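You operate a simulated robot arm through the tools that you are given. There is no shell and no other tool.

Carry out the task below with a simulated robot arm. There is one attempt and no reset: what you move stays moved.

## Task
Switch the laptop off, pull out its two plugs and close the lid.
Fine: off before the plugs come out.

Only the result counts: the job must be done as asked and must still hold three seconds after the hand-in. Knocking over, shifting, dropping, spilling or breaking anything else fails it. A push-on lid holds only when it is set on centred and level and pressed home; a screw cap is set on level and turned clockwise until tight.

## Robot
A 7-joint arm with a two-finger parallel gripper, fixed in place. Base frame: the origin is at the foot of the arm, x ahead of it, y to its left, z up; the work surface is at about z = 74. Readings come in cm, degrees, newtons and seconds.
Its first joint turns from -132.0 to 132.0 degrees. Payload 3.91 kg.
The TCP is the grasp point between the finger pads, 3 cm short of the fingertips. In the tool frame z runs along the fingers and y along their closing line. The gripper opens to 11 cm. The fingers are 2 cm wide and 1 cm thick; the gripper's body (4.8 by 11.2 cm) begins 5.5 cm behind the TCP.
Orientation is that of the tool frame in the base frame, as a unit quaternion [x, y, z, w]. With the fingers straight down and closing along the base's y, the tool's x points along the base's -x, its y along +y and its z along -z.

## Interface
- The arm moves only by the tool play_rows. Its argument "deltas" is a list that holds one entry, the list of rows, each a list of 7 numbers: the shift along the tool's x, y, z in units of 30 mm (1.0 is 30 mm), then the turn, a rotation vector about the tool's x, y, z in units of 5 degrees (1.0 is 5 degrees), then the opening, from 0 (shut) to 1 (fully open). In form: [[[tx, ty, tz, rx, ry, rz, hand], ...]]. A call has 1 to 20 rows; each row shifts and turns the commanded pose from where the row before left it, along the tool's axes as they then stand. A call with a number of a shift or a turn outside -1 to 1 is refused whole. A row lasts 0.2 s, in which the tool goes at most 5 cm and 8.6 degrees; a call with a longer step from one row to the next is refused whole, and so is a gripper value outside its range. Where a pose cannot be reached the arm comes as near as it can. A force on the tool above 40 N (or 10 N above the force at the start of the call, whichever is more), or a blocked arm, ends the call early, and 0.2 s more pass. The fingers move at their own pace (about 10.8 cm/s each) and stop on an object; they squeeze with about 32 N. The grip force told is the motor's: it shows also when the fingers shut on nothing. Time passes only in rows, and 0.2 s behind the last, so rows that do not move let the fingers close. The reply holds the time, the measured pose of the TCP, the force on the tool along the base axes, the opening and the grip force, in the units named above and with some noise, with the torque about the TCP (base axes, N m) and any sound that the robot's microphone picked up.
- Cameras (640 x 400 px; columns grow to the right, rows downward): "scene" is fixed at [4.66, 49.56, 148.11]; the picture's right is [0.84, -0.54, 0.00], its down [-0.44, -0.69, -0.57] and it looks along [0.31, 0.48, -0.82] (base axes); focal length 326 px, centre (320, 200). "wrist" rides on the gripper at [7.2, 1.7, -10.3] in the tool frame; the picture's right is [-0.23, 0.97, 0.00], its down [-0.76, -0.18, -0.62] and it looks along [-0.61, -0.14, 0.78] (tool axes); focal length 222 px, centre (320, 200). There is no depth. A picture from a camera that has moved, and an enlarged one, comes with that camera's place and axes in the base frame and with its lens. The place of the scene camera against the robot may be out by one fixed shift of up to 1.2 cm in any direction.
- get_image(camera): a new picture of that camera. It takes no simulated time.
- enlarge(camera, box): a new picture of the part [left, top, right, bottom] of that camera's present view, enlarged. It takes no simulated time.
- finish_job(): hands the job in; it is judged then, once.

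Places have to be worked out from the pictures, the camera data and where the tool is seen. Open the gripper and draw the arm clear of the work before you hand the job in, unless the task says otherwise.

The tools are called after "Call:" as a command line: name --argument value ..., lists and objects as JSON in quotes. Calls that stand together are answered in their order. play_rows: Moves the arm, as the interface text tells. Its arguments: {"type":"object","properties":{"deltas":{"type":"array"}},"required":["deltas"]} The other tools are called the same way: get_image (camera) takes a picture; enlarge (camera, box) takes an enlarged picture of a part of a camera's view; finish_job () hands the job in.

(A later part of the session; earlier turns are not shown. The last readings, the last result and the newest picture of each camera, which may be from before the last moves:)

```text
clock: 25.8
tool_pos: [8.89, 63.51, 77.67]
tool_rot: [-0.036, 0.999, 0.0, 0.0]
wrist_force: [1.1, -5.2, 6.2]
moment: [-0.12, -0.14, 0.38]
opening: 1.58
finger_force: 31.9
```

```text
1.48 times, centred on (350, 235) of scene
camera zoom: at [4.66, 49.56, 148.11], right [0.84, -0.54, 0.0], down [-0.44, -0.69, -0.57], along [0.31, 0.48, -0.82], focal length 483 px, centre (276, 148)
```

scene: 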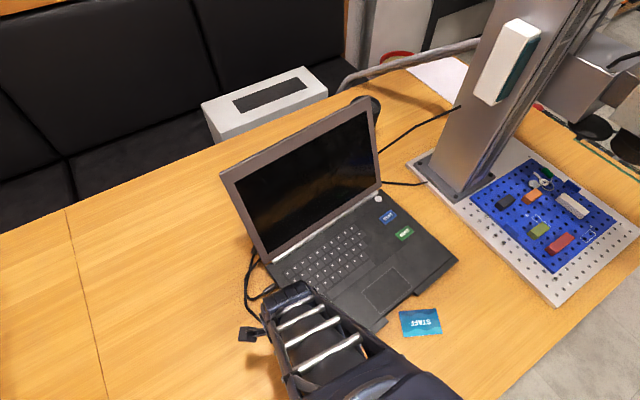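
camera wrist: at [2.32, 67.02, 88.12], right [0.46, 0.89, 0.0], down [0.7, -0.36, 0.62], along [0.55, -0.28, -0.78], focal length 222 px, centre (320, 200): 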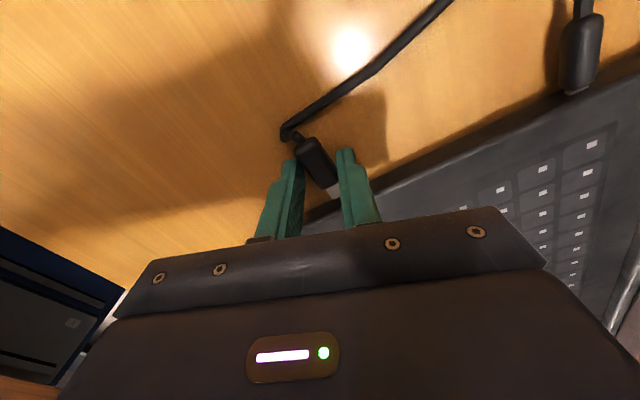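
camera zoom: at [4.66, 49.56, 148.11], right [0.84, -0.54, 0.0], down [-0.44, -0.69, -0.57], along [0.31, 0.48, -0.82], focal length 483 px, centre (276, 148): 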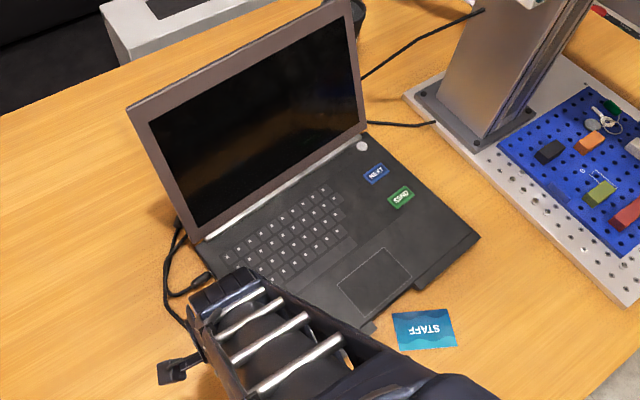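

The card has not moved. The plug evidently slides on a guide with a stop at about 2.9 cm, and I had pulled past that. It is now about 1.5 cm out, so I slide it 1 cm further (short of the stop), watching the force, then release.

Call:
play_rows --deltas '[[[0, -0.04, 0, 0, 0, 0, 0], [0.06, 0, 0, 0, 0, 0, 0], [0.06, 0, 0, 0, 0, 0, 0], [0.06, 0, 0, 0, 0, 0, 0], [0.06, 0, 0, 0, 0, 0, 0], [0.06, 0, 0, 0, 0, 0, 0], [0, 0, 0, 0, 0, 0, 0]]]'

Call:
enlarge --camera "wrist" --box '[210, 30, 640, 260]'

Call:
enlarge --camera "wrist" --box '[300, 170, 350, 215]'

Call:
enlarge --camera "scene" --box '[220, 100, 480, 370]'

```text
clock: 27.4
tool_pos: [8.04, 63.3, 77.73]
tool_rot: [-0.035, 0.999, 0.0, 0.001]
wrist_force: [7.6, 4.6, 0.4]
moment: [0.22, -0.59, 0.37]
opening: 1.58
finger_force: 32.0
```

```text
1.49 times, centred on (425, 145) of wrist
camera zoom: at [0.65, 64.6, 88.06], right [0.16, 0.99, 0.0], down [0.77, -0.12, 0.62], along [0.62, -0.1, -0.78], focal length 331 px, centre (164, 282)
```

zoom: 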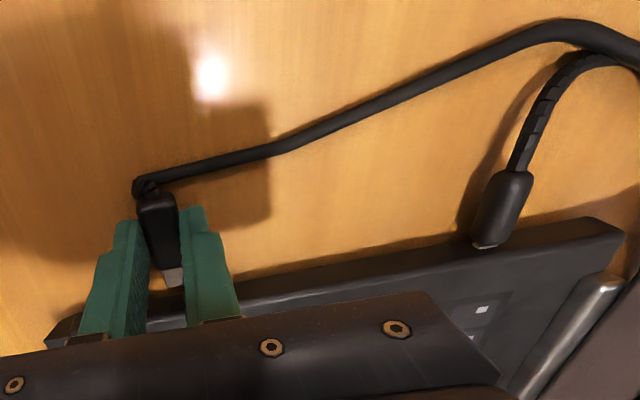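

```text
8.89 times, centred on (325, 192) of wrist
camera zoom: at [0.65, 64.6, 88.06], right [0.16, 0.99, 0.0], down [0.77, -0.12, 0.62], along [0.62, -0.1, -0.78], focal length 1974 px, centre (276, 267)
```

zoom: 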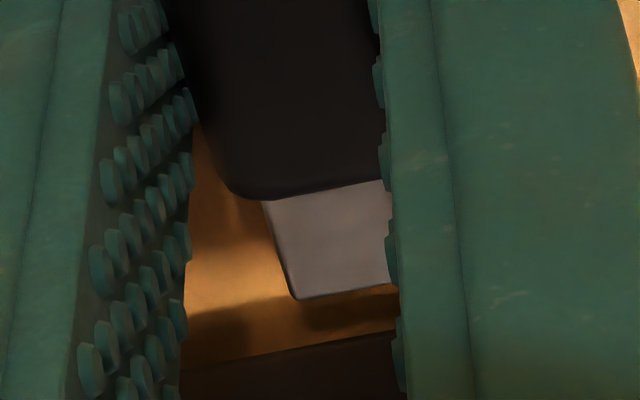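

```text
1.48 times, centred on (350, 235) of scene
camera zoom: at [4.66, 49.56, 148.11], right [0.84, -0.54, 0.0], down [-0.44, -0.69, -0.57], along [0.31, 0.48, -0.82], focal length 483 px, centre (276, 148)
```

zoom: 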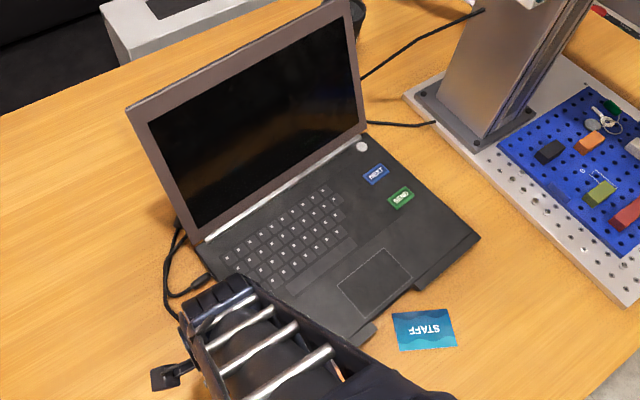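

The plug is about 1.6 cm clear of the socket face and near its stop again, and the laptop is unmoved. I open the fingers to release it and look before lifting.

Call:
play_rows --deltas '[[[0, 0, 0, 0, 0, 0, 0.2], [0, 0, 0, 0, 0, 0, 0.3], [0, 0, 0, 0, 0, 0, 0.35], [0, 0, 0, 0, 0, 0, 0.35]]]'

Call:
enlarge --camera "wrist" --box '[210, 30, 640, 260]'

Call:
enlarge --camera "wrist" --box '[270, 110, 370, 215]'

```text
clock: 28.4
tool_pos: [7.99, 63.32, 77.72]
tool_rot: [-0.035, 0.999, 0.0, 0.0]
wrist_force: [0.4, 0.0, -0.1]
moment: [-0.04, 0.01, -0.02]
opening: 3.87
finger_force: 0.1
```

```text
1.49 times, centred on (425, 145) of wrist
camera zoom: at [0.6, 64.59, 88.08], right [0.16, 0.99, 0.0], down [0.77, -0.12, 0.62], along [0.62, -0.1, -0.78], focal length 331 px, centre (164, 282)
```

zoom: 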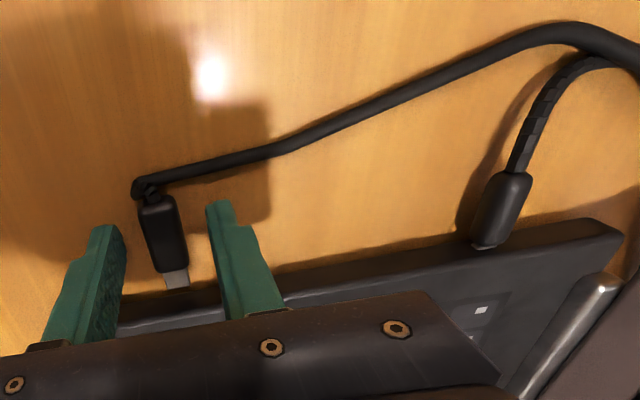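

```text
3.81 times, centred on (320, 162) of wrist
camera zoom: at [0.6, 64.59, 88.08], right [0.16, 0.99, 0.0], down [0.77, -0.12, 0.62], along [0.62, -0.1, -0.78], focal length 846 px, centre (320, 343)
```

zoom: 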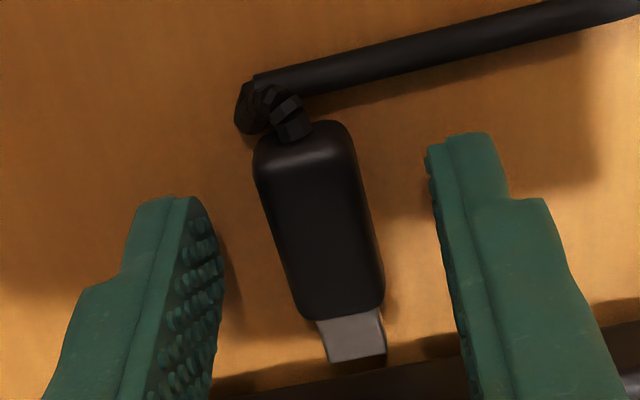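

The plug stays put, clear of the socket, with no force on the hand. I lift straight up and move toward above plug 1, keeping high, to look again.

Call:
play_rows --deltas '[[[0, 0, -0.4, 0, 0, 0, 0.35], [0, 0, -0.8, 0, 0, 0, 0.35], [0, 0, -0.9, 0, 0, 0, 0.35], [0, 0, -0.9, 0, 0, 0, 0.35], [0, 0, -0.9, 0, 0, 0, 0.4], [0, 0, -0.9, 0, 0, 0, 0.4], [0, 0, -0.9, 0, 0, 0, 0.4], [0, 0.7, 0, 0, 0, 0, 0.4], [0, 0.7, 0, 0, 0, 0, 0.4], [0, 0.7, 0, 0, 0, 0, 0.4], [0, 0.7, 0, 0, 0, 0, 0.4], [0, 0, 0, 0, 0, 0, 0.4]]]'

Call:
get_image --camera "wrist"

Call:
get_image --camera "scene"

Call:
enlarge --camera "scene" --box '[230, 220, 390, 370]'

```text
clock: 31.0
tool_pos: [7.51, 71.85, 94.84]
tool_rot: [-0.035, 0.999, 0.0, -0.001]
wrist_force: [0.3, -0.1, -0.1]
moment: [0.03, -0.01, -0.02]
opening: 4.43
finger_force: 0.0
```

```text
taken
camera wrist: at [0.15, 72.98, 105.17], right [0.16, 0.99, 0.0], down [0.77, -0.12, 0.62], along [0.62, -0.1, -0.78], focal length 222 px, centre (320, 200)
```

wrist: 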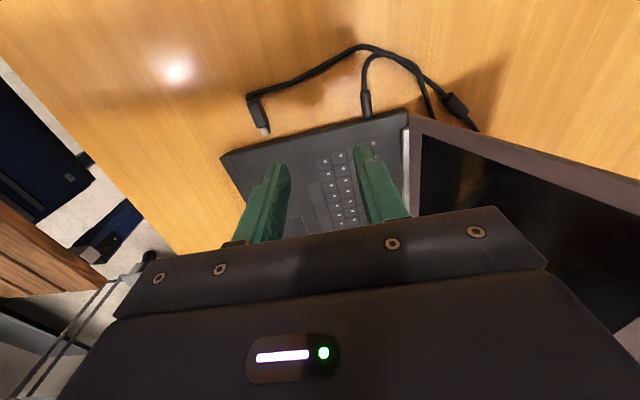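

```text
taken
```

scene: 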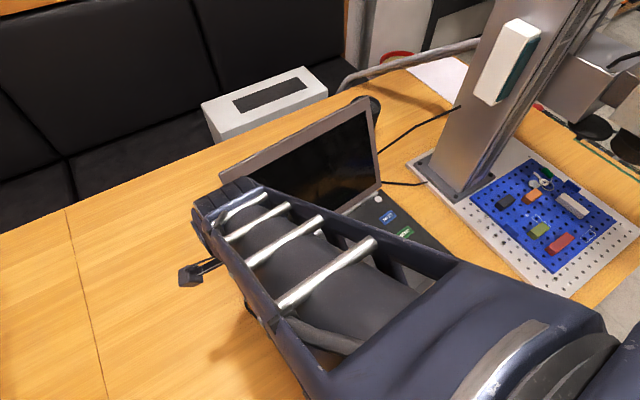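

```text
2.67 times, centred on (310, 295) of scene
camera zoom: at [4.66, 49.56, 148.11], right [0.84, -0.54, 0.0], down [-0.44, -0.69, -0.57], along [0.31, 0.48, -0.82], focal length 869 px, centre (347, -53)
```

zoom: 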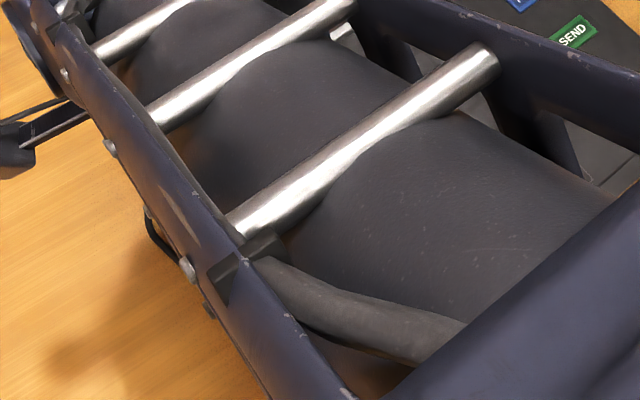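

Call:
enlarge --camera "wrist" --box '[210, 30, 490, 210]'

Call:
enlarge --camera "wrist" --box '[330, 40, 410, 130]'

Call:
enlarge --camera "wrist" --box '[220, 70, 320, 150]'

```text
2.22 times, centred on (350, 120) of wrist
camera zoom: at [0.15, 72.98, 105.17], right [0.16, 0.99, 0.0], down [0.77, -0.12, 0.62], along [0.62, -0.1, -0.78], focal length 494 px, centre (253, 378)
```

zoom: 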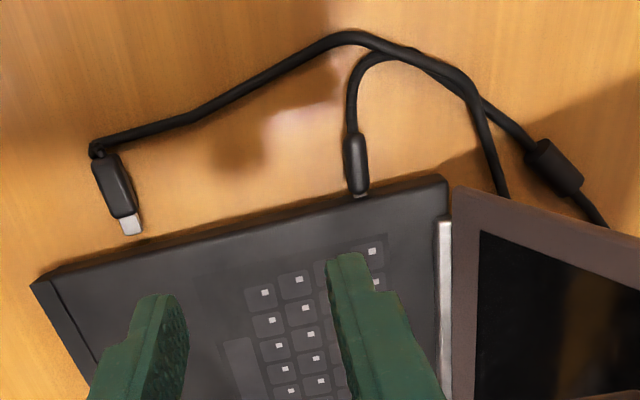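

```text
4.44 times, centred on (370, 85) of wrist
camera zoom: at [0.15, 72.98, 105.17], right [0.16, 0.99, 0.0], down [0.77, -0.12, 0.62], along [0.62, -0.1, -0.78], focal length 987 px, centre (98, 711)
```

zoom: 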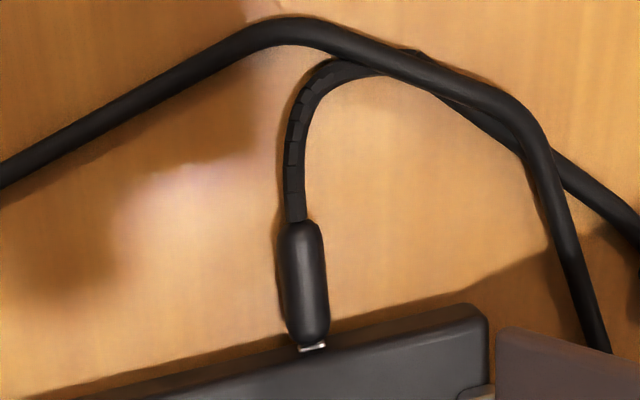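

```text
5.00 times, centred on (270, 110) of wrist
camera zoom: at [0.15, 72.98, 105.17], right [0.16, 0.99, 0.0], down [0.77, -0.12, 0.62], along [0.62, -0.1, -0.78], focal length 1111 px, centre (570, 650)
```

zoom: 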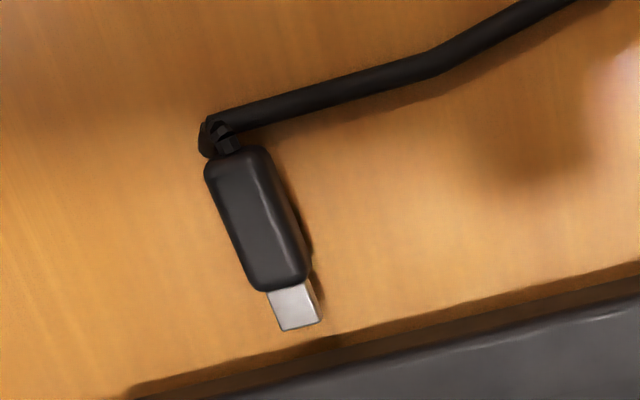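

Plug 2 now lies on the table, well clear. Plug 1 runs from about (7.6, 77.4) to (11.0, 77.7), still seated, and no cable lies between where the fingers will go. I move over it and descend to z = 83.

Call:
play_rows --deltas '[[[-0.24, 0.612, 0, 0, 0, 0, 0.33], [-0.24, 0.612, 0, 0, 0, 0, 0.33], [-0.235, 0.612, 0, 0, 0, 0, 0.33], [0, 0, 0.8, 0, 0, 0, 0.33], [0, 0, 0.8, 0, 0, 0, 0.33], [0, 0, 0.8, 0, 0, 0, 0.33], [0, 0, 0.8, 0, 0, 0, 0.33], [0, 0, 0.7, 0, 0, 0, 0.33], [0, 0, 0, 0, 0, 0, 0.33]]]'

Call:
enlarge --camera "wrist" --box '[200, 40, 440, 240]'

Call:
get_image --camera "scene"

```text
clock: 33.0
tool_pos: [9.21, 77.33, 83.26]
tool_rot: [-0.036, 0.999, 0.0, 0.0]
wrist_force: [-0.6, -1.2, -0.4]
moment: [-0.03, -0.02, -0.02]
opening: 3.6
finger_force: 0.0
```

```text
2.00 times, centred on (320, 140) of wrist
camera zoom: at [1.84, 78.55, 93.58], right [0.16, 0.99, 0.0], down [0.77, -0.12, 0.62], along [0.62, -0.1, -0.78], focal length 444 px, centre (320, 320)
```

zoom: 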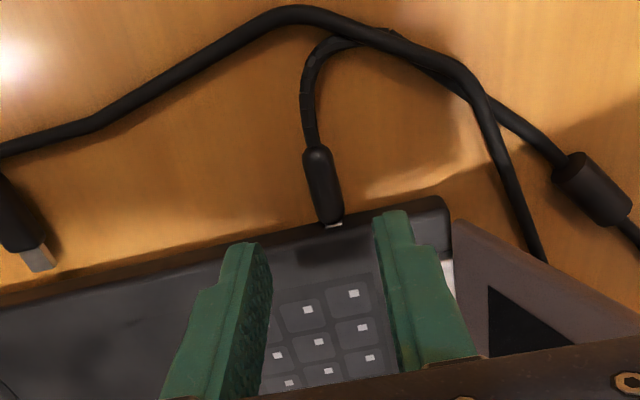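

```text
taken
```

scene: 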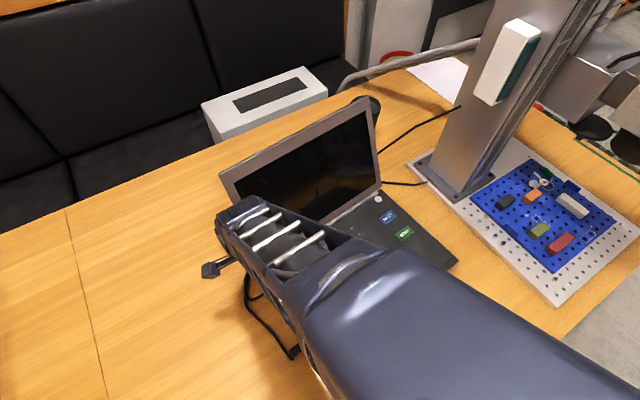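

The measurement repeats (plug 1 centre about (9.25, 77.5)). I nudge 2 mm in +y and descend around it.

Call:
play_rows --deltas '[[[0, 0.063, 0.5, 0, 0, 0, 0.33], [0, 0, 0.5, 0, 0, 0, 0.33], [0, 0, 0.4, 0, 0, 0, 0.33], [0, 0, 0.3, 0, 0, 0, 0.33], [0, 0, 0.15, 0, 0, 0, 0.33], [0, 0, 0, 0, 0, 0, 0.33]]]'

Call:
enlarge --camera "wrist" --box '[200, 40, 440, 240]'

```text
clock: 34.4
tool_pos: [9.1, 77.64, 77.63]
tool_rot: [-0.034, 0.999, -0.001, 0.0]
wrist_force: [-0.4, 0.2, 0.2]
moment: [-0.03, 0.02, -0.02]
opening: 3.64
finger_force: 0.0
```

```text
2.00 times, centred on (320, 140) of wrist
camera zoom: at [1.82, 78.8, 87.99], right [0.16, 0.99, 0.0], down [0.77, -0.12, 0.62], along [0.62, -0.1, -0.78], focal length 444 px, centre (320, 320)
```

zoom: 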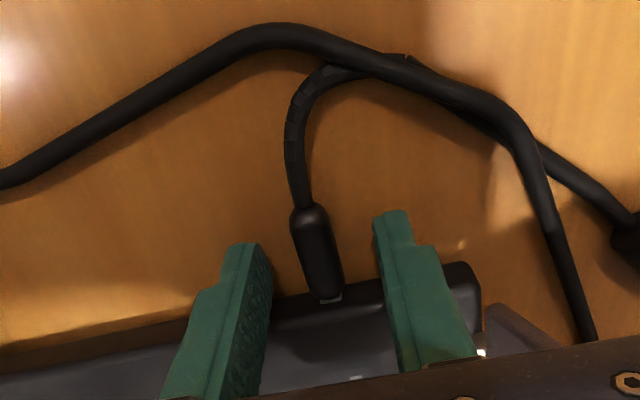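

Plug 1 is between the fingertips with no contact, so I close on it.

Call:
play_rows --deltas '[[[0, -0.02, 0, 0, 0, 0, 0.15], [0, 0, 0, 0, 0, 0, 0], [0, 0, 0, 0, 0, 0, 0], [0, 0, 0, 0, 0, 0, 0]]]'

Call:
enlarge --camera "wrist" --box '[200, 40, 440, 240]'

```text
clock: 35.4
tool_pos: [9.24, 77.51, 77.65]
tool_rot: [-0.035, 0.999, 0.001, -0.001]
wrist_force: [0.2, -3.3, 0.8]
moment: [-0.09, -0.01, 0.4]
opening: 1.18
finger_force: 31.9
```

```text
2.00 times, centred on (320, 140) of wrist
camera zoom: at [1.81, 78.77, 88.0], right [0.16, 0.99, 0.0], down [0.77, -0.12, 0.62], along [0.62, -0.1, -0.78], focal length 444 px, centre (320, 320)
```

zoom: 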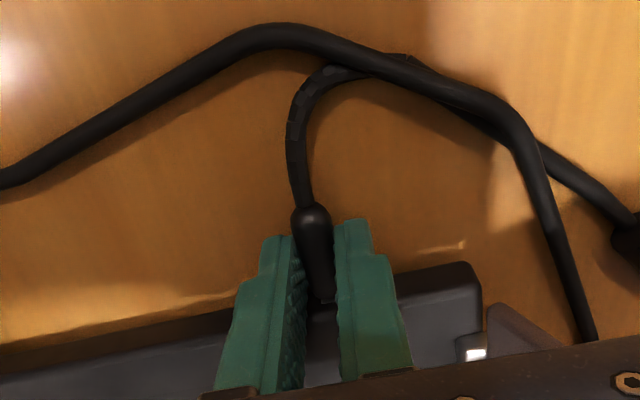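

It is gripped at 1.18 cm with a small yaw mismatch. I trim the yaw 1.5° and pull slowly along the axis, 1.5 cm only, then look.

Call:
play_rows --deltas '[[[0, -0.02, 0, 0, 0, -0.3, 0], [0.05, 0, 0, 0, 0, 0, 0], [0.1, 0, 0, 0, 0, 0, 0], [0.1, 0, 0, 0, 0, 0, 0], [0.1, 0, 0, 0, 0, 0, 0], [0.1, 0, 0, 0, 0, 0, 0], [0.05, 0, 0, 0, 0, 0, 0]]]'

Call:
enlarge --camera "wrist" --box '[200, 40, 440, 240]'

Call:
enlarge --camera "wrist" --box '[300, 170, 350, 215]'

Call:
get_image --camera "scene"

```text
clock: 37.0
tool_pos: [7.54, 77.27, 77.69]
tool_rot: [-0.049, 0.999, 0.0, -0.001]
wrist_force: [-0.6, 3.4, 1.8]
moment: [0.07, -0.08, -0.25]
opening: 1.18
finger_force: 32.3
```

```text
2.00 times, centred on (320, 140) of wrist
camera zoom: at [0.25, 78.39, 88.0], right [0.13, 0.99, 0.0], down [0.78, -0.1, 0.62], along [0.62, -0.08, -0.78], focal length 444 px, centre (320, 320)
```

zoom: 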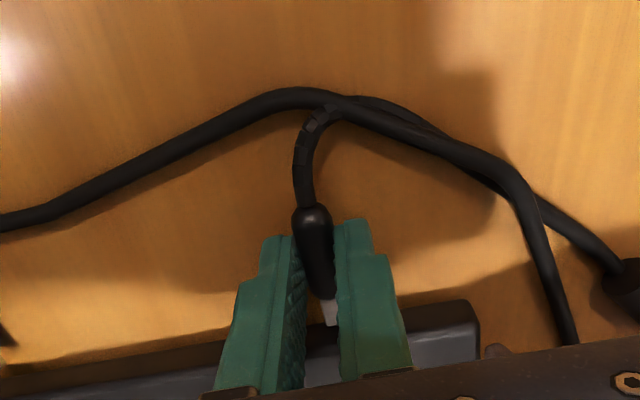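

```text
8.89 times, centred on (325, 192) of wrist
camera zoom: at [0.25, 78.39, 88.0], right [0.13, 0.99, 0.0], down [0.78, -0.1, 0.62], along [0.62, -0.08, -0.78], focal length 1974 px, centre (276, 267)
```

zoom: 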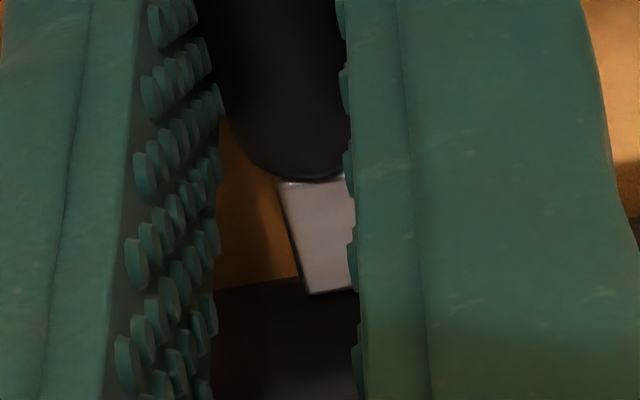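

```text
taken
```

scene: 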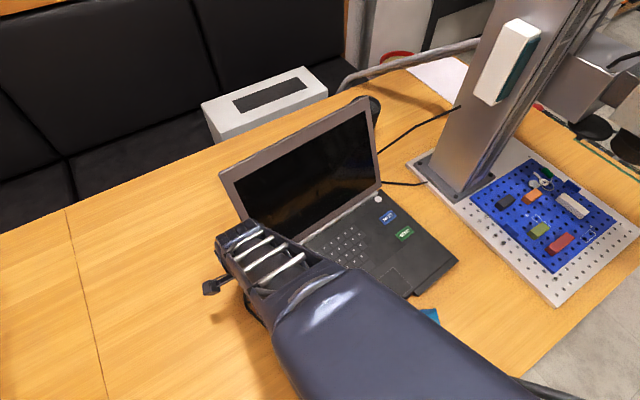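

Plug 1's metal shell is out with the laptop unmoved. I pull a further 1 cm in small steps.

Call:
play_rows --deltas '[[[0.08, 0, 0, 0, 0, 0, 0], [0.08, 0, 0, 0, 0, 0, 0], [0.08, 0, 0, 0, 0, 0, 0], [0.08, 0, 0, 0, 0, 0, 0], [0, 0, 0, 0, 0, 0, 0]]]'

Call:
enlarge --camera "wrist" --box '[200, 40, 440, 240]'

Call:
get_image --camera "wrist"

Call:
enlarge --camera "scene" --box '[210, 80, 480, 360]'

```text
clock: 38.2
tool_pos: [6.91, 77.18, 77.66]
tool_rot: [-0.048, 0.999, 0.0, 0.0]
wrist_force: [13.5, 1.1, 10.9]
moment: [0.0, -0.55, -0.18]
opening: 1.17
finger_force: 32.1
```

```text
2.00 times, centred on (320, 140) of wrist
camera zoom: at [-0.61, 78.22, 87.99], right [0.13, 0.99, 0.0], down [0.77, -0.1, 0.62], along [0.62, -0.08, -0.78], focal length 444 px, centre (320, 320)
```

zoom: 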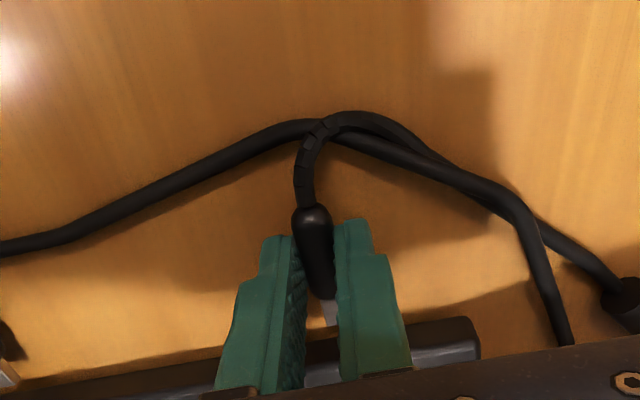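

```text
taken
camera wrist: at [-0.61, 78.22, 87.99], right [0.13, 0.99, 0.0], down [0.77, -0.1, 0.62], along [0.62, -0.08, -0.78], focal length 222 px, centre (320, 200)
```

wrist: 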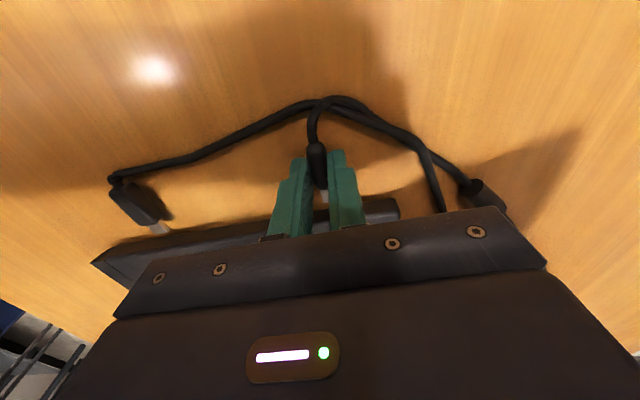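

```text
1.43 times, centred on (345, 220) of scene
camera zoom: at [4.66, 49.56, 148.11], right [0.84, -0.54, 0.0], down [-0.44, -0.69, -0.57], along [0.31, 0.48, -0.82], focal length 466 px, centre (284, 171)
```

zoom: 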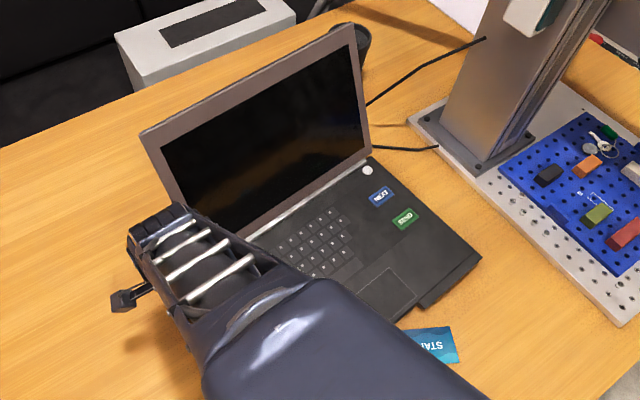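

Plug 1 is about 1.2 cm clear of the socket and the laptop has not moved, but the cable now pulls with 13 N. I give back 3 mm, then open gently and check that it stays out.

Call:
play_rows --deltas '[[[-0.05, 0, 0, 0, 0, 0, 0], [-0.05, 0, 0, 0, 0, 0, 0], [0, 0, 0, 0, 0, 0, 0]]]'

Call:
enlarge --camera "wrist" --box '[300, 170, 350, 215]'

```text
clock: 39.0
tool_pos: [6.9, 77.13, 77.61]
tool_rot: [-0.049, 0.999, 0.0, 0.0]
wrist_force: [3.4, -5.7, 15.0]
moment: [-0.17, 0.14, -0.16]
opening: 1.17
finger_force: 32.4
```

```text
8.89 times, centred on (325, 192) of wrist
camera zoom: at [-0.47, 78.24, 87.99], right [0.13, 0.99, 0.0], down [0.78, -0.1, 0.62], along [0.62, -0.08, -0.78], focal length 1974 px, centre (276, 267)
```

zoom: 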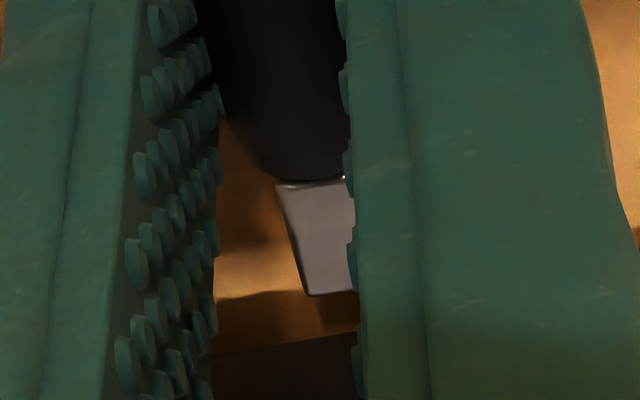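

The shell is clearly separate from the laptop. I open the fingers slowly.

Call:
play_rows --deltas '[[[0, 0, 0, 0, 0, 0, 0.15], [0, 0, 0, 0, 0, 0, 0.2], [0, 0, 0, 0, 0, 0, 0.3], [0, 0, 0, 0, 0, 0, 0.33]]]'

Call:
get_image --camera "wrist"

Call:
enlarge --camera "wrist" --box '[200, 40, 440, 240]'

```text
clock: 40.0
tool_pos: [7.03, 77.21, 77.63]
tool_rot: [-0.048, 0.999, -0.001, 0.001]
wrist_force: [-0.2, 0.7, 0.4]
moment: [0.01, -0.02, -0.03]
opening: 3.65
finger_force: 0.0
```

```text
taken
camera wrist: at [-0.41, 78.28, 87.95], right [0.13, 0.99, 0.0], down [0.78, -0.1, 0.62], along [0.62, -0.08, -0.78], focal length 222 px, centre (320, 200)
```

wrist: 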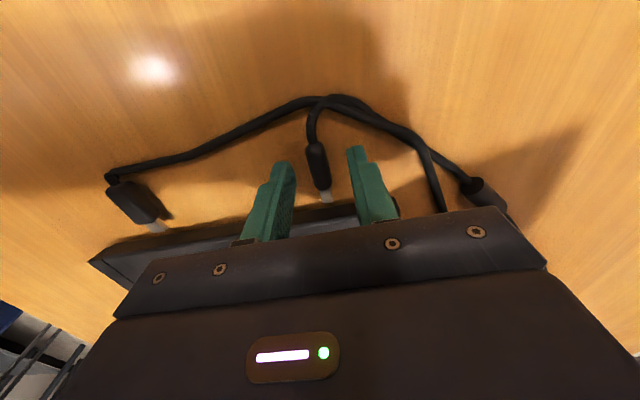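

```text
2.00 times, centred on (320, 140) of wrist
camera zoom: at [-0.41, 78.28, 87.95], right [0.13, 0.99, 0.0], down [0.78, -0.1, 0.62], along [0.62, -0.08, -0.78], focal length 444 px, centre (320, 320)
```

zoom: 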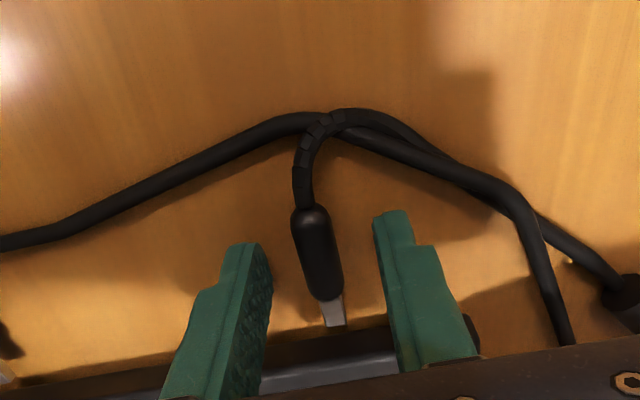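

Both plugs are released and out. I lift straight up to see everything from above.

Call:
play_rows --deltas '[[[0, 0, -0.4, 0, 0, 0, 0.33], [0, 0, -0.8, 0, 0, 0, 0.33], [0, 0, -0.9, 0, 0, 0, 0.33], [0, 0, -0.9, 0, 0, 0, 0.33], [0, 0, -0.9, 0, 0, 0, 0.33], [0, 0, -0.9, 0, 0, 0, 0], [0, 0, -0.9, 0, 0, 0, 0], [0, 0, -0.9, 0, 0, 0, 0], [0, 0, -0.9, 0, 0, 0, 0], [0, -0.6, -0.9, 0, 0, 0, 0], [0, -0.6, -0.9, 0, 0, 0, 0], [0, -0.6, -0.9, 0, 0, 0, 0], [0, 0, 0, 0, 0, 0, 0]]]'

Call:
get_image --camera "wrist"

Call:
get_image --camera "scene"

Call:
enlarge --camera "wrist" --box '[220, 40, 460, 200]'

```text
clock: 42.8
tool_pos: [7.48, 71.87, 108.35]
tool_rot: [-0.049, 0.999, 0.0, 0.0]
wrist_force: [0.6, -0.1, -0.3]
moment: [-0.01, 0.0, -0.05]
opening: 0.0
finger_force: 32.3
```

```text
taken
camera wrist: at [0.07, 72.96, 118.63], right [0.13, 0.99, 0.0], down [0.78, -0.1, 0.62], along [0.62, -0.08, -0.78], focal length 222 px, centre (320, 200)
```

wrist: 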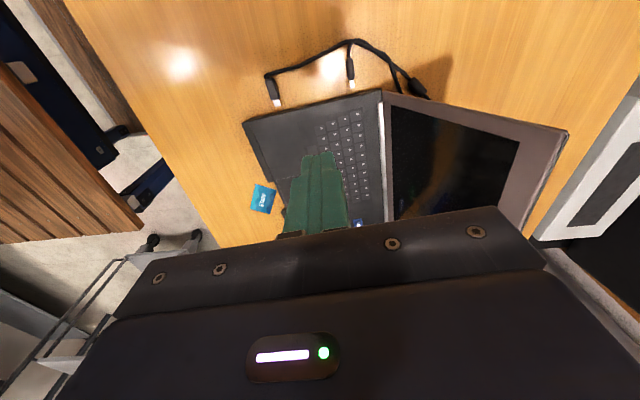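

```text
taken
```

scene: 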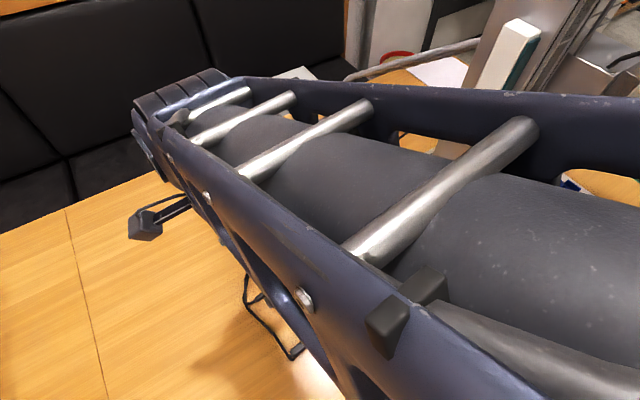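

```text
2.50 times, centred on (340, 120) of wrist
camera zoom: at [0.07, 72.96, 118.63], right [0.13, 0.99, 0.0], down [0.78, -0.1, 0.62], along [0.62, -0.08, -0.78], focal length 555 px, centre (270, 400)
```

zoom: 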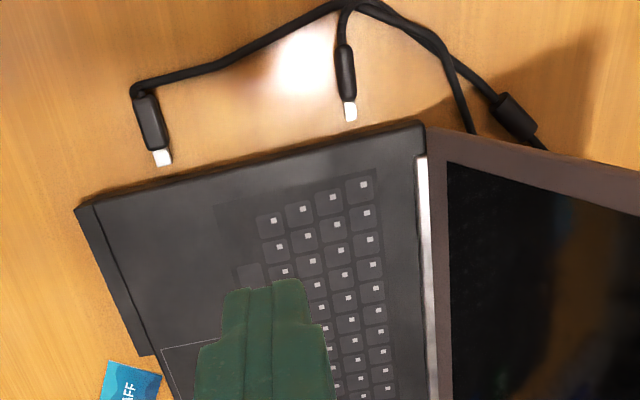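

Both plugs lie free with clear gaps. The lid's top-left corner is at about (10, 93, 99.5). I move the shut gripper over the lid top to just behind it, at about (14, 96.5), staying high.

Call:
play_rows --deltas '[[[-0.33, 0.5, -0.4, 0, 0, 0, 0], [-0.33, 0.8, -0.2, 0, 0, 0, 0], [-0.33, 0.9, -0.15, 0, 0, 0, 0], [-0.33, 0.95, -0.1, 0, 0, 0, 0], [-0.33, 0.95, -0.1, 0, 0, 0, 0], [-0.33, 0.95, -0.1, 0, 0, 0, 0], [-0.33, 0.95, -0.1, 0, 0, 0, 0], [-0.33, 0.95, -0.05, 0, 0, 0, 0], [-0.33, 0.95, 0, 0, 0, 0, 0], [0, 0, 0, 0, 0, 0, 0]]]'

Call:
get_image --camera "wrist"

Call:
get_image --camera "scene"

```text
clock: 45.0
tool_pos: [14.07, 92.83, 111.64]
tool_rot: [-0.049, 0.999, 0.001, 0.0]
wrist_force: [-1.0, 0.0, 0.3]
moment: [0.02, -0.01, -0.02]
opening: 0.0
finger_force: 32.5
out of reach, approached as far as the arm can: row 8, 9
```

```text
taken
camera wrist: at [6.65, 93.88, 122.0], right [0.13, 0.99, 0.0], down [0.78, -0.1, 0.62], along [0.62, -0.08, -0.78], focal length 222 px, centre (320, 200)
```

wrist: 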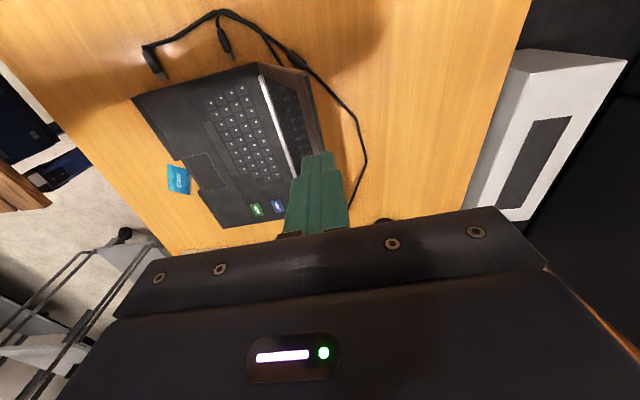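

```text
taken
```

scene: 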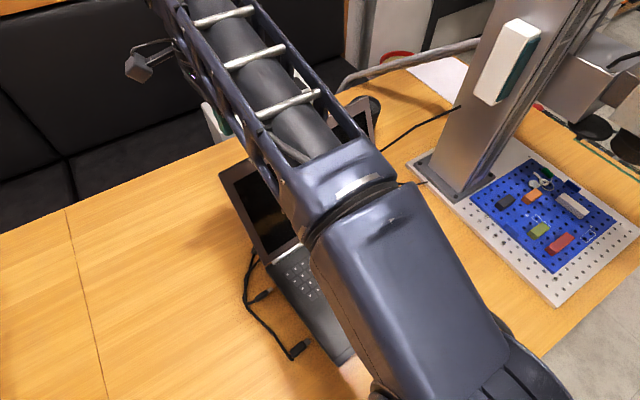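

Straight-down reach ends at y ≈ 93 at this height. I tilt the fingers outward by 25°, which brings the wrist back and lets the tips go behind the lid top, then read the pose.

Call:
play_rows --deltas '[[[0, 0, 0, -1, 0, 0, 0], [0, 0, 0, -1, 0, 0, 0], [0, 0, 0, -1, 0, 0, 0], [0, 0, 0, -1, 0, 0, 0], [0, 0, 0, -1, 0, 0, 0], [0, 0, 0, 0, 0, 0, 0]]]'

Call:
get_image --camera "wrist"

```text
clock: 46.4
tool_pos: [14.15, 101.11, 113.94]
tool_rot: [-0.047, 0.975, 0.215, -0.01]
wrist_force: [-0.6, 0.0, -0.3]
moment: [0.01, 0.02, -0.01]
opening: 0.01
finger_force: 32.4
out of reach, approached as far as the arm can: row 1, 2, 3, 4, 5
```

```text
taken
camera wrist: at [7.21, 97.64, 124.03], right [0.14, 0.9, 0.41], down [0.8, -0.35, 0.49], along [0.58, 0.26, -0.77], focal length 222 px, centre (320, 200)
```

wrist: 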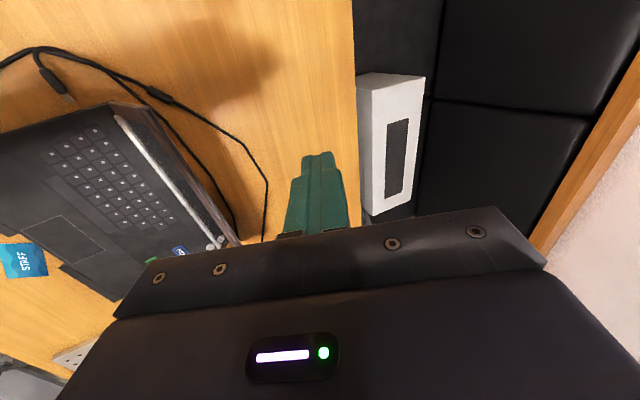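

The tool now sits well behind the lid (y ≈ 101). I come down diagonally a little first to confirm the commanded pose follows the measured one.

Call:
play_rows --deltas '[[[0, -0.1, 0.2, 0, 0, 0, 0], [0, -0.1, 0.2, 0, 0, 0, 0], [0, 0, 0, 0, 0, 0, 0]]]'

```text
clock: 47.2
tool_pos: [14.18, 101.4, 112.58]
tool_rot: [-0.048, 0.975, 0.216, -0.011]
wrist_force: [0.1, -0.7, -0.5]
moment: [-0.01, -0.01, -0.01]
opening: 0.0
finger_force: 32.8
out of reach, approached as far as the arm can: row 2
```

The commanded pose follows the measured one. I go diagonally down toward (14.2, 97.3, 104) behind the lid and check clearance.

Call:
play_rows --deltas '[[[0.033, -0.62, 0.528, 0, 0, 0, 0], [0.033, -0.62, 0.528, 0, 0, 0, 0], [0.033, -0.62, 0.528, 0, 0, 0, 0], [0.033, -0.62, 0.528, 0, 0, 0, 0], [0, 0, 0, 0, 0, 0, 0]]]'

Call:
get_image --camera "wrist"

Call:
get_image --camera "scene"

```text
clock: 48.4
tool_pos: [14.41, 103.08, 105.11]
tool_rot: [-0.047, 0.975, 0.215, -0.011]
wrist_force: [0.0, 0.1, 0.6]
moment: [0.01, 0.01, 0.02]
opening: 0.0
finger_force: 32.2
out of reach, approached as far as the arm can: row 1, 2, 3, 4
```

```text
taken
camera wrist: at [7.36, 99.64, 115.26], right [0.14, 0.9, 0.41], down [0.8, -0.35, 0.49], along [0.58, 0.26, -0.77], focal length 222 px, centre (320, 200)
```

wrist: 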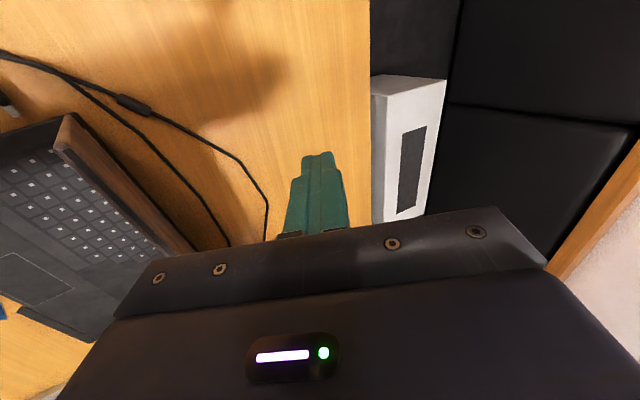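

```text
taken
```

scene: 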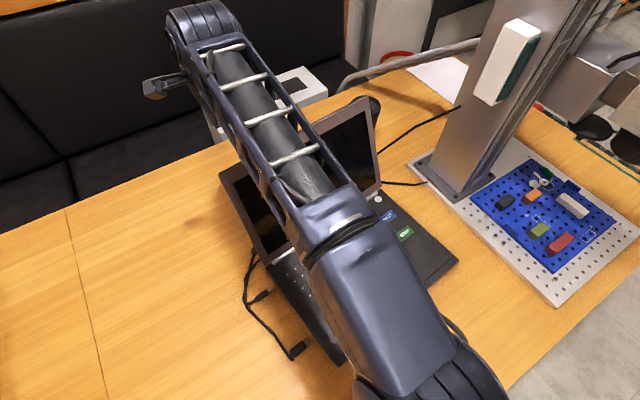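

The arm is still at its reach limit (the commanded pose lies further out), so it hugs the boundary at y ≈ 103. I step purely in −y until it responds.

Call:
play_rows --deltas '[[[0.03, -0.45, -0.21, 0, 0, 0, 0], [0.03, -0.45, -0.21, 0, 0, 0, 0], [0, 0, 0, 0, 0, 0, 0]]]'

```text
clock: 49.2
tool_pos: [14.3, 103.05, 105.28]
tool_rot: [-0.047, 0.975, 0.215, -0.01]
wrist_force: [-0.6, 0.5, -1.2]
moment: [0.0, -0.06, 0.02]
opening: 0.0
finger_force: 32.2
out of reach, approached as far as the arm can: row 1, 2
```

Call:
play_rows --deltas '[[[0.03, -0.45, -0.21, 0, 0, 0, 0], [0.03, -0.45, -0.21, 0, 0, 0, 0], [0, 0, 0, 0, 0, 0, 0]]]'

```text
clock: 50.0
tool_pos: [14.37, 103.03, 105.3]
tool_rot: [-0.046, 0.975, 0.215, -0.011]
wrist_force: [-0.3, 0.8, -0.4]
moment: [-0.02, 0.02, 0.01]
opening: 0.0
finger_force: 31.5
out of reach, approached as far as the arm can: row 1, 2
```

No response in −y, so the solver seems stuck at a limit. I raise the tool for safety and look at how it responds.

Call:
play_rows --deltas '[[[0, 0.28, -0.6, 0, 0, 0, 0], [0, 0.28, -0.6, 0, 0, 0, 0], [0, 0.28, -0.6, 0, 0, 0, 0], [0, 0, 0, 0, 0, 0, 0]]]'

```text
clock: 51.0
tool_pos: [14.25, 102.01, 111.17]
tool_rot: [-0.048, 0.975, 0.217, -0.01]
wrist_force: [0.6, -0.1, 0.0]
moment: [0.02, 0.02, 0.0]
opening: 0.0
finger_force: 31.8
out of reach, approached as far as the arm can: row 2
```

It responds going up, so it may just have been pinned on its fully stretched boundary. I try pulling in (−y) again from here.

Call:
play_rows --deltas '[[[0.03, -0.6, -0.28, 0, 0, 0, 0], [0.03, -0.6, -0.28, 0, 0, 0, 0], [0, 0, 0, 0, 0, 0, 0]]]'

```text
clock: 51.8
tool_pos: [14.53, 101.73, 111.87]
tool_rot: [-0.047, 0.975, 0.215, -0.01]
wrist_force: [-0.7, 0.0, 0.0]
moment: [0.02, -0.02, 0.0]
opening: 0.0
finger_force: 32.2
out of reach, approached as far as the arm can: row 1, 2
```

It only slides along the boundary. I undo the tilt step by step, which should bring the tool back over to the near side, well above the lid.

Call:
play_rows --deltas '[[[0, 0, 0, 1, 0, 0, 0], [0, 0, 0, 1, 0, 0, 0], [0, 0, 0, 0, 0, 0, 0]]]'

```text
clock: 52.6
tool_pos: [14.43, 98.21, 110.99]
tool_rot: [-0.048, 0.99, 0.13, -0.006]
wrist_force: [-0.3, 0.1, -0.2]
moment: [-0.02, 0.0, -0.03]
opening: 0.0
finger_force: 32.0
out of reach, approached as far as the arm can: row 1, 2
```

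The boundary position follows the tilt. I untilt fully and test retracting from the vertical pose, still high above the lid.

Call:
play_rows --deltas '[[[0, 0, 0, 1, 0, 0, 0], [0, 0, 0, 1, 0, 0, 0], [0, 0, 0, 1, 0, 0, 0], [0, 0, 0, 0, 0, 0, 0]]]'

Call:
play_rows --deltas '[[[0, -0.6, 0, 0, 0, 0, 0], [0, -0.6, 0, 0, 0, 0, 0], [0, 0, 0, 0, 0, 0, 0]]]'

```text
clock: 53.6
tool_pos: [16.5, 92.78, 110.39]
tool_rot: [-0.048, 0.999, -0.002, 0.0]
wrist_force: [0.4, -0.2, -0.6]
moment: [-0.03, 0.04, 0.03]
opening: 0.0
finger_force: 31.9
out of reach, approached as far as the arm can: row 1, 2, 3
```

```text
clock: 54.4
tool_pos: [16.86, 92.73, 110.82]
tool_rot: [-0.048, 0.999, -0.002, 0.0]
wrist_force: [0.3, 0.4, 0.7]
moment: [0.0, -0.02, -0.04]
opening: 0.0
finger_force: 32.4
out of reach, approached as far as the arm can: row 1, 2
```

Still pinned at full stretch. I try a larger inward step, safe at this height, to break the elbow out of its straight pose.

Call:
play_rows --deltas '[[[0, -1, 0, 0, 0, 0, 0], [0, -1, 0, 0, 0, 0, 0], [0, -1, 0, 0, 0, 0, 0], [0, -1, 0, 0, 0, 0, 0], [0, 0, 0, 0, 0, 0, 0]]]'

Call:
get_image --camera "scene"

```text
clock: 55.6
tool_pos: [18.32, 91.76, 113.79]
tool_rot: [-0.049, 0.999, -0.002, 0.0]
wrist_force: [-0.2, -0.4, 0.1]
moment: [0.0, -0.01, -0.03]
opening: 0.01
finger_force: 31.9
out of reach, approached as far as the arm can: row 1, 2, 3, 4
```

```text
taken
```

scene: 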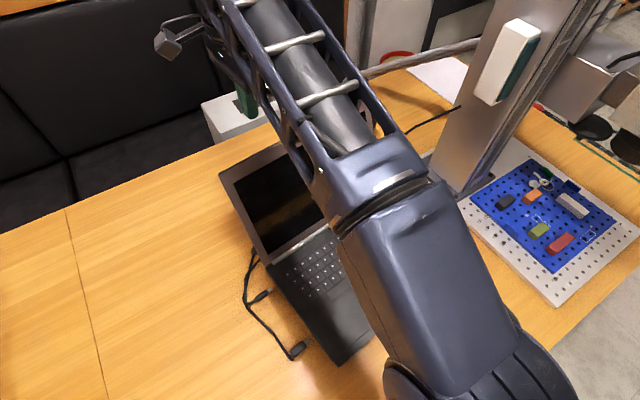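

The arm moves only along its reach sphere, while moving up was tracked earlier. I try going up several cm and then in, to bend the elbow.

Call:
play_rows --deltas '[[[0, -0.3, -1, 0, 0, 0, 0], [0, -0.3, -1, 0, 0, 0, 0], [0, -0.4, -1, 0, 0, 0, 0], [0, -0.6, -1, 0, 0, 0, 0], [0, -0.8, -1, 0, 0, 0, 0], [0, -1, -0.5, 0, 0, 0, 0], [0, 0, 0, 0, 0, 0, 0]]]'

```text
clock: 57.2
tool_pos: [19.39, 84.55, 132.26]
tool_rot: [-0.048, 0.999, 0.0, 0.0]
wrist_force: [1.6, -0.8, 0.5]
moment: [-0.01, -0.01, -0.02]
opening: 0.0
finger_force: 32.2
out of reach, approached as far as the arm can: row 4, 5, 6
```

Still sliding along the sphere. I try the opposite: straight down from up here, which goes inside the sphere and should bend the elbow.

Call:
play_rows --deltas '[[[0, -0.2, 0.8, 0, 0, 0, 0], [0, -0.2, 0.8, 0, 0, 0, 0], [0, 0, 0, 0, 0, 0, 0]]]'

```text
clock: 58.0
tool_pos: [19.62, 86.09, 128.75]
tool_rot: [-0.049, 0.999, -0.001, 0.0]
wrist_force: [-0.3, -0.4, 0.5]
moment: [0.0, 0.02, -0.03]
opening: 0.0
finger_force: 31.9
out of reach, approached as far as the arm can: row 1, 2
```

Same behaviour. I try a sideways sweep (−x) combined with a small inward component and a turn, to bring other joints into play.

Call:
play_rows --deltas '[[[1, -0.3, 0, 0, 0, 0.5, 0], [1, -0.3, 0, 0, 0, 0.5, 0], [1, -0.3, 0, 0, 0, 0.5, 0], [1, -0.3, 0, 0, 0, 0.5, 0], [0, 0, 0, 0, 0, 0, 0]]]'

```text
clock: 59.2
tool_pos: [7.71, 85.39, 130.1]
tool_rot: [0.039, 0.999, -0.001, 0.0]
wrist_force: [0.1, -0.3, 0.0]
moment: [-0.01, 0.02, -0.01]
opening: 0.0
finger_force: 32.0
out of reach, approached as far as the arm can: row 1, 2, 3, 4
```

The last pose is about 1.8 cm inside the fitted reach sphere, so the elbow has bent. I continue inward to get fully free.

Call:
play_rows --deltas '[[[0, -0.5, 0, 0, 0, 0, 0], [0, -0.5, 0, 0, 0, 0, 0], [0, -0.5, 0, 0, 0, 0, 0], [0, 0, 0, 0, 0, 0, 0]]]'

```text
clock: 60.2
tool_pos: [7.12, 84.94, 131.15]
tool_rot: [0.039, 0.999, 0.0, 0.0]
wrist_force: [0.6, -0.1, -1.0]
moment: [0.01, 0.01, 0.0]
opening: 0.0
finger_force: 31.8
out of reach, approached as far as the arm can: row 1, 2, 3
```

Still on the boundary, just with an offset centre. A pitch turn splits between elbow and wrist, so I combine an inward tilt with an inward shift to force the elbow to bend.

Call:
play_rows --deltas '[[[0, -0.9, 0, 1, 0, 0, 0], [0, -0.9, 0, 1, 0, 0, 0], [0, -0.9, 0, 1, 0, 0, 0], [0, -0.9, 0, 1, 0, 0, 0], [0, 0, 0, 0, 0, 0, 0]]]'

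```text
clock: 61.4
tool_pos: [5.17, 84.17, 131.4]
tool_rot: [0.039, 0.999, -0.013, -0.001]
wrist_force: [-0.1, 0.5, -0.4]
moment: [-0.01, -0.02, -0.01]
opening: 0.0
finger_force: 32.0
out of reach, approached as far as the arm can: row 1, 2, 3, 4
```

At this height the wrist also refuses to tilt inward, so it is near a pitch limit too. I move left of the laptop (x ≈ −6) and down along the sphere, where the wrist has more freedom, and retry there.

Call:
play_rows --deltas '[[[0.92, 0, 0, 0, 0, 0, 0], [0.92, 0, 0, 0, 0, 0, 0], [0.92, 0, 0, 0, 0, 0, 0], [0.92, 0, 0, 0, 0, 0, 0], [0, 0, 0.9, 0, 0, 0, 0], [0, 0, 0.9, 0, 0, 0, 0], [0, 0, 0.9, 0, 0, 0, 0], [0, 0, 0.9, 0, 0, 0, 0], [0, 0, 0.9, 0, 0, 0, 0], [0, 0, 0, 0, 0, 0, 0]]]'

Call:
get_image --camera "scene"

```text
clock: 63.6
tool_pos: [-3.66, 88.13, 119.24]
tool_rot: [0.039, 0.999, -0.014, 0.001]
wrist_force: [0.1, 0.6, 0.1]
moment: [0.0, 0.01, 0.04]
opening: 0.0
finger_force: 32.3
out of reach, approached as far as the arm can: row 1, 2, 3, 4, 5, 6, 7, 8, 9
```

```text
taken
```

scene: 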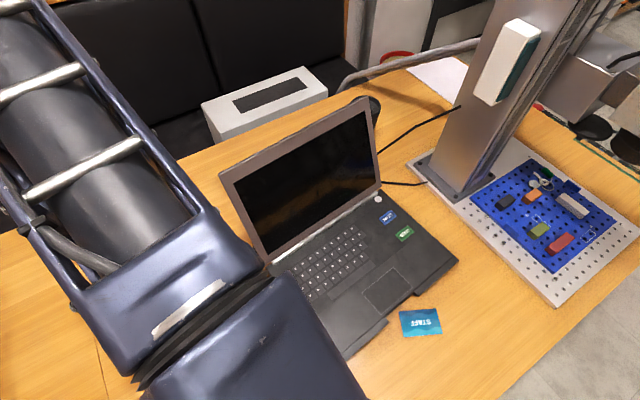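

The boundary radius shrank as the tool's yaw relative to the arm changed, so a wrist joint limit may be involved. I turn the tool back the other way and then test an inward move.

Call:
play_rows --deltas '[[[0, 0, 0, 0, 0, -1, 0], [0, 0, 0, 0, 0, -1, 0], [0, 0, 0, 0, 0, -1, 0], [0, 0, 0, 0, 0, -1, 0], [0, 0, 0, 0, 0, 0, 0]]]'

Call:
play_rows --deltas '[[[0, -0.6, 0, 0, 0, 0, 0], [0, -0.6, 0, 0, 0, 0, 0], [0, 0, 0, 0, 0, 0, 0]]]'

```text
clock: 64.8
tool_pos: [-3.61, 88.04, 119.15]
tool_rot: [-0.135, 0.991, -0.013, -0.002]
wrist_force: [-0.5, -0.1, -0.9]
moment: [-0.03, 0.02, -0.01]
opening: 0.0
finger_force: 32.4
```

```text
clock: 65.6
tool_pos: [-3.36, 87.9, 119.78]
tool_rot: [-0.135, 0.991, -0.013, -0.004]
wrist_force: [1.0, -0.2, 0.2]
moment: [0.0, 0.01, -0.03]
opening: 0.0
finger_force: 32.0
out of reach, approached as far as the arm can: row 1, 2
```

Yaw turns fine, but inward is still blocked. I test whether outward is free here, to learn which kind of limit this is.

Call:
play_rows --deltas '[[[0, 0.4, 0, 0, 0, 0, 0], [0, 0.4, 0, 0, 0, 0, 0], [0, 0, 0, 0, 0, 0, 0]]]'

```text
clock: 66.4
tool_pos: [-3.69, 88.12, 119.3]
tool_rot: [-0.136, 0.991, -0.012, -0.003]
wrist_force: [-0.2, -0.5, 0.1]
moment: [-0.03, -0.01, -0.01]
opening: 0.01
finger_force: 32.0
out of reach, approached as far as the arm can: row 1, 2
```

Both directions are blocked, so the elbow is straight. I retry the inward tilt with an inward shift here, where the wrist has more room.

Call:
play_rows --deltas '[[[0, -0.9, 0, 1, 0, 0, 0], [0, -0.9, 0, 1, 0, 0, 0], [0, -0.9, 0, 1, 0, 0, 0], [0, -0.9, 0, 1, 0, 0, 0], [0, 0, 0, 0, 0, 0, 0]]]'

```text
clock: 67.6
tool_pos: [-1.0, 78.8, 120.9]
tool_rot: [-0.135, 0.973, -0.186, 0.02]
wrist_force: [-0.1, 0.1, 0.0]
moment: [0.05, 0.0, 0.0]
opening: 0.0
finger_force: 31.4
out of reach, approached as far as the arm can: row 1
```

Rows 2 to 4 were tracked, so the elbow is bending. I check by moving further in (base −y) with the tilt held.

Call:
play_rows --deltas '[[[0, -0.6, 0.2, 0, 0, 0, 0], [0, -0.6, 0.2, 0, 0, 0, 0], [0, -0.6, 0.2, 0, 0, 0, 0], [0, 0, 0, 0, 0, 0, 0]]]'

```text
clock: 68.6
tool_pos: [0.35, 73.4, 120.98]
tool_rot: [-0.135, 0.973, -0.185, 0.022]
wrist_force: [0.6, -0.2, 0.1]
moment: [-0.01, 0.01, -0.01]
opening: 0.0
finger_force: 32.0
```

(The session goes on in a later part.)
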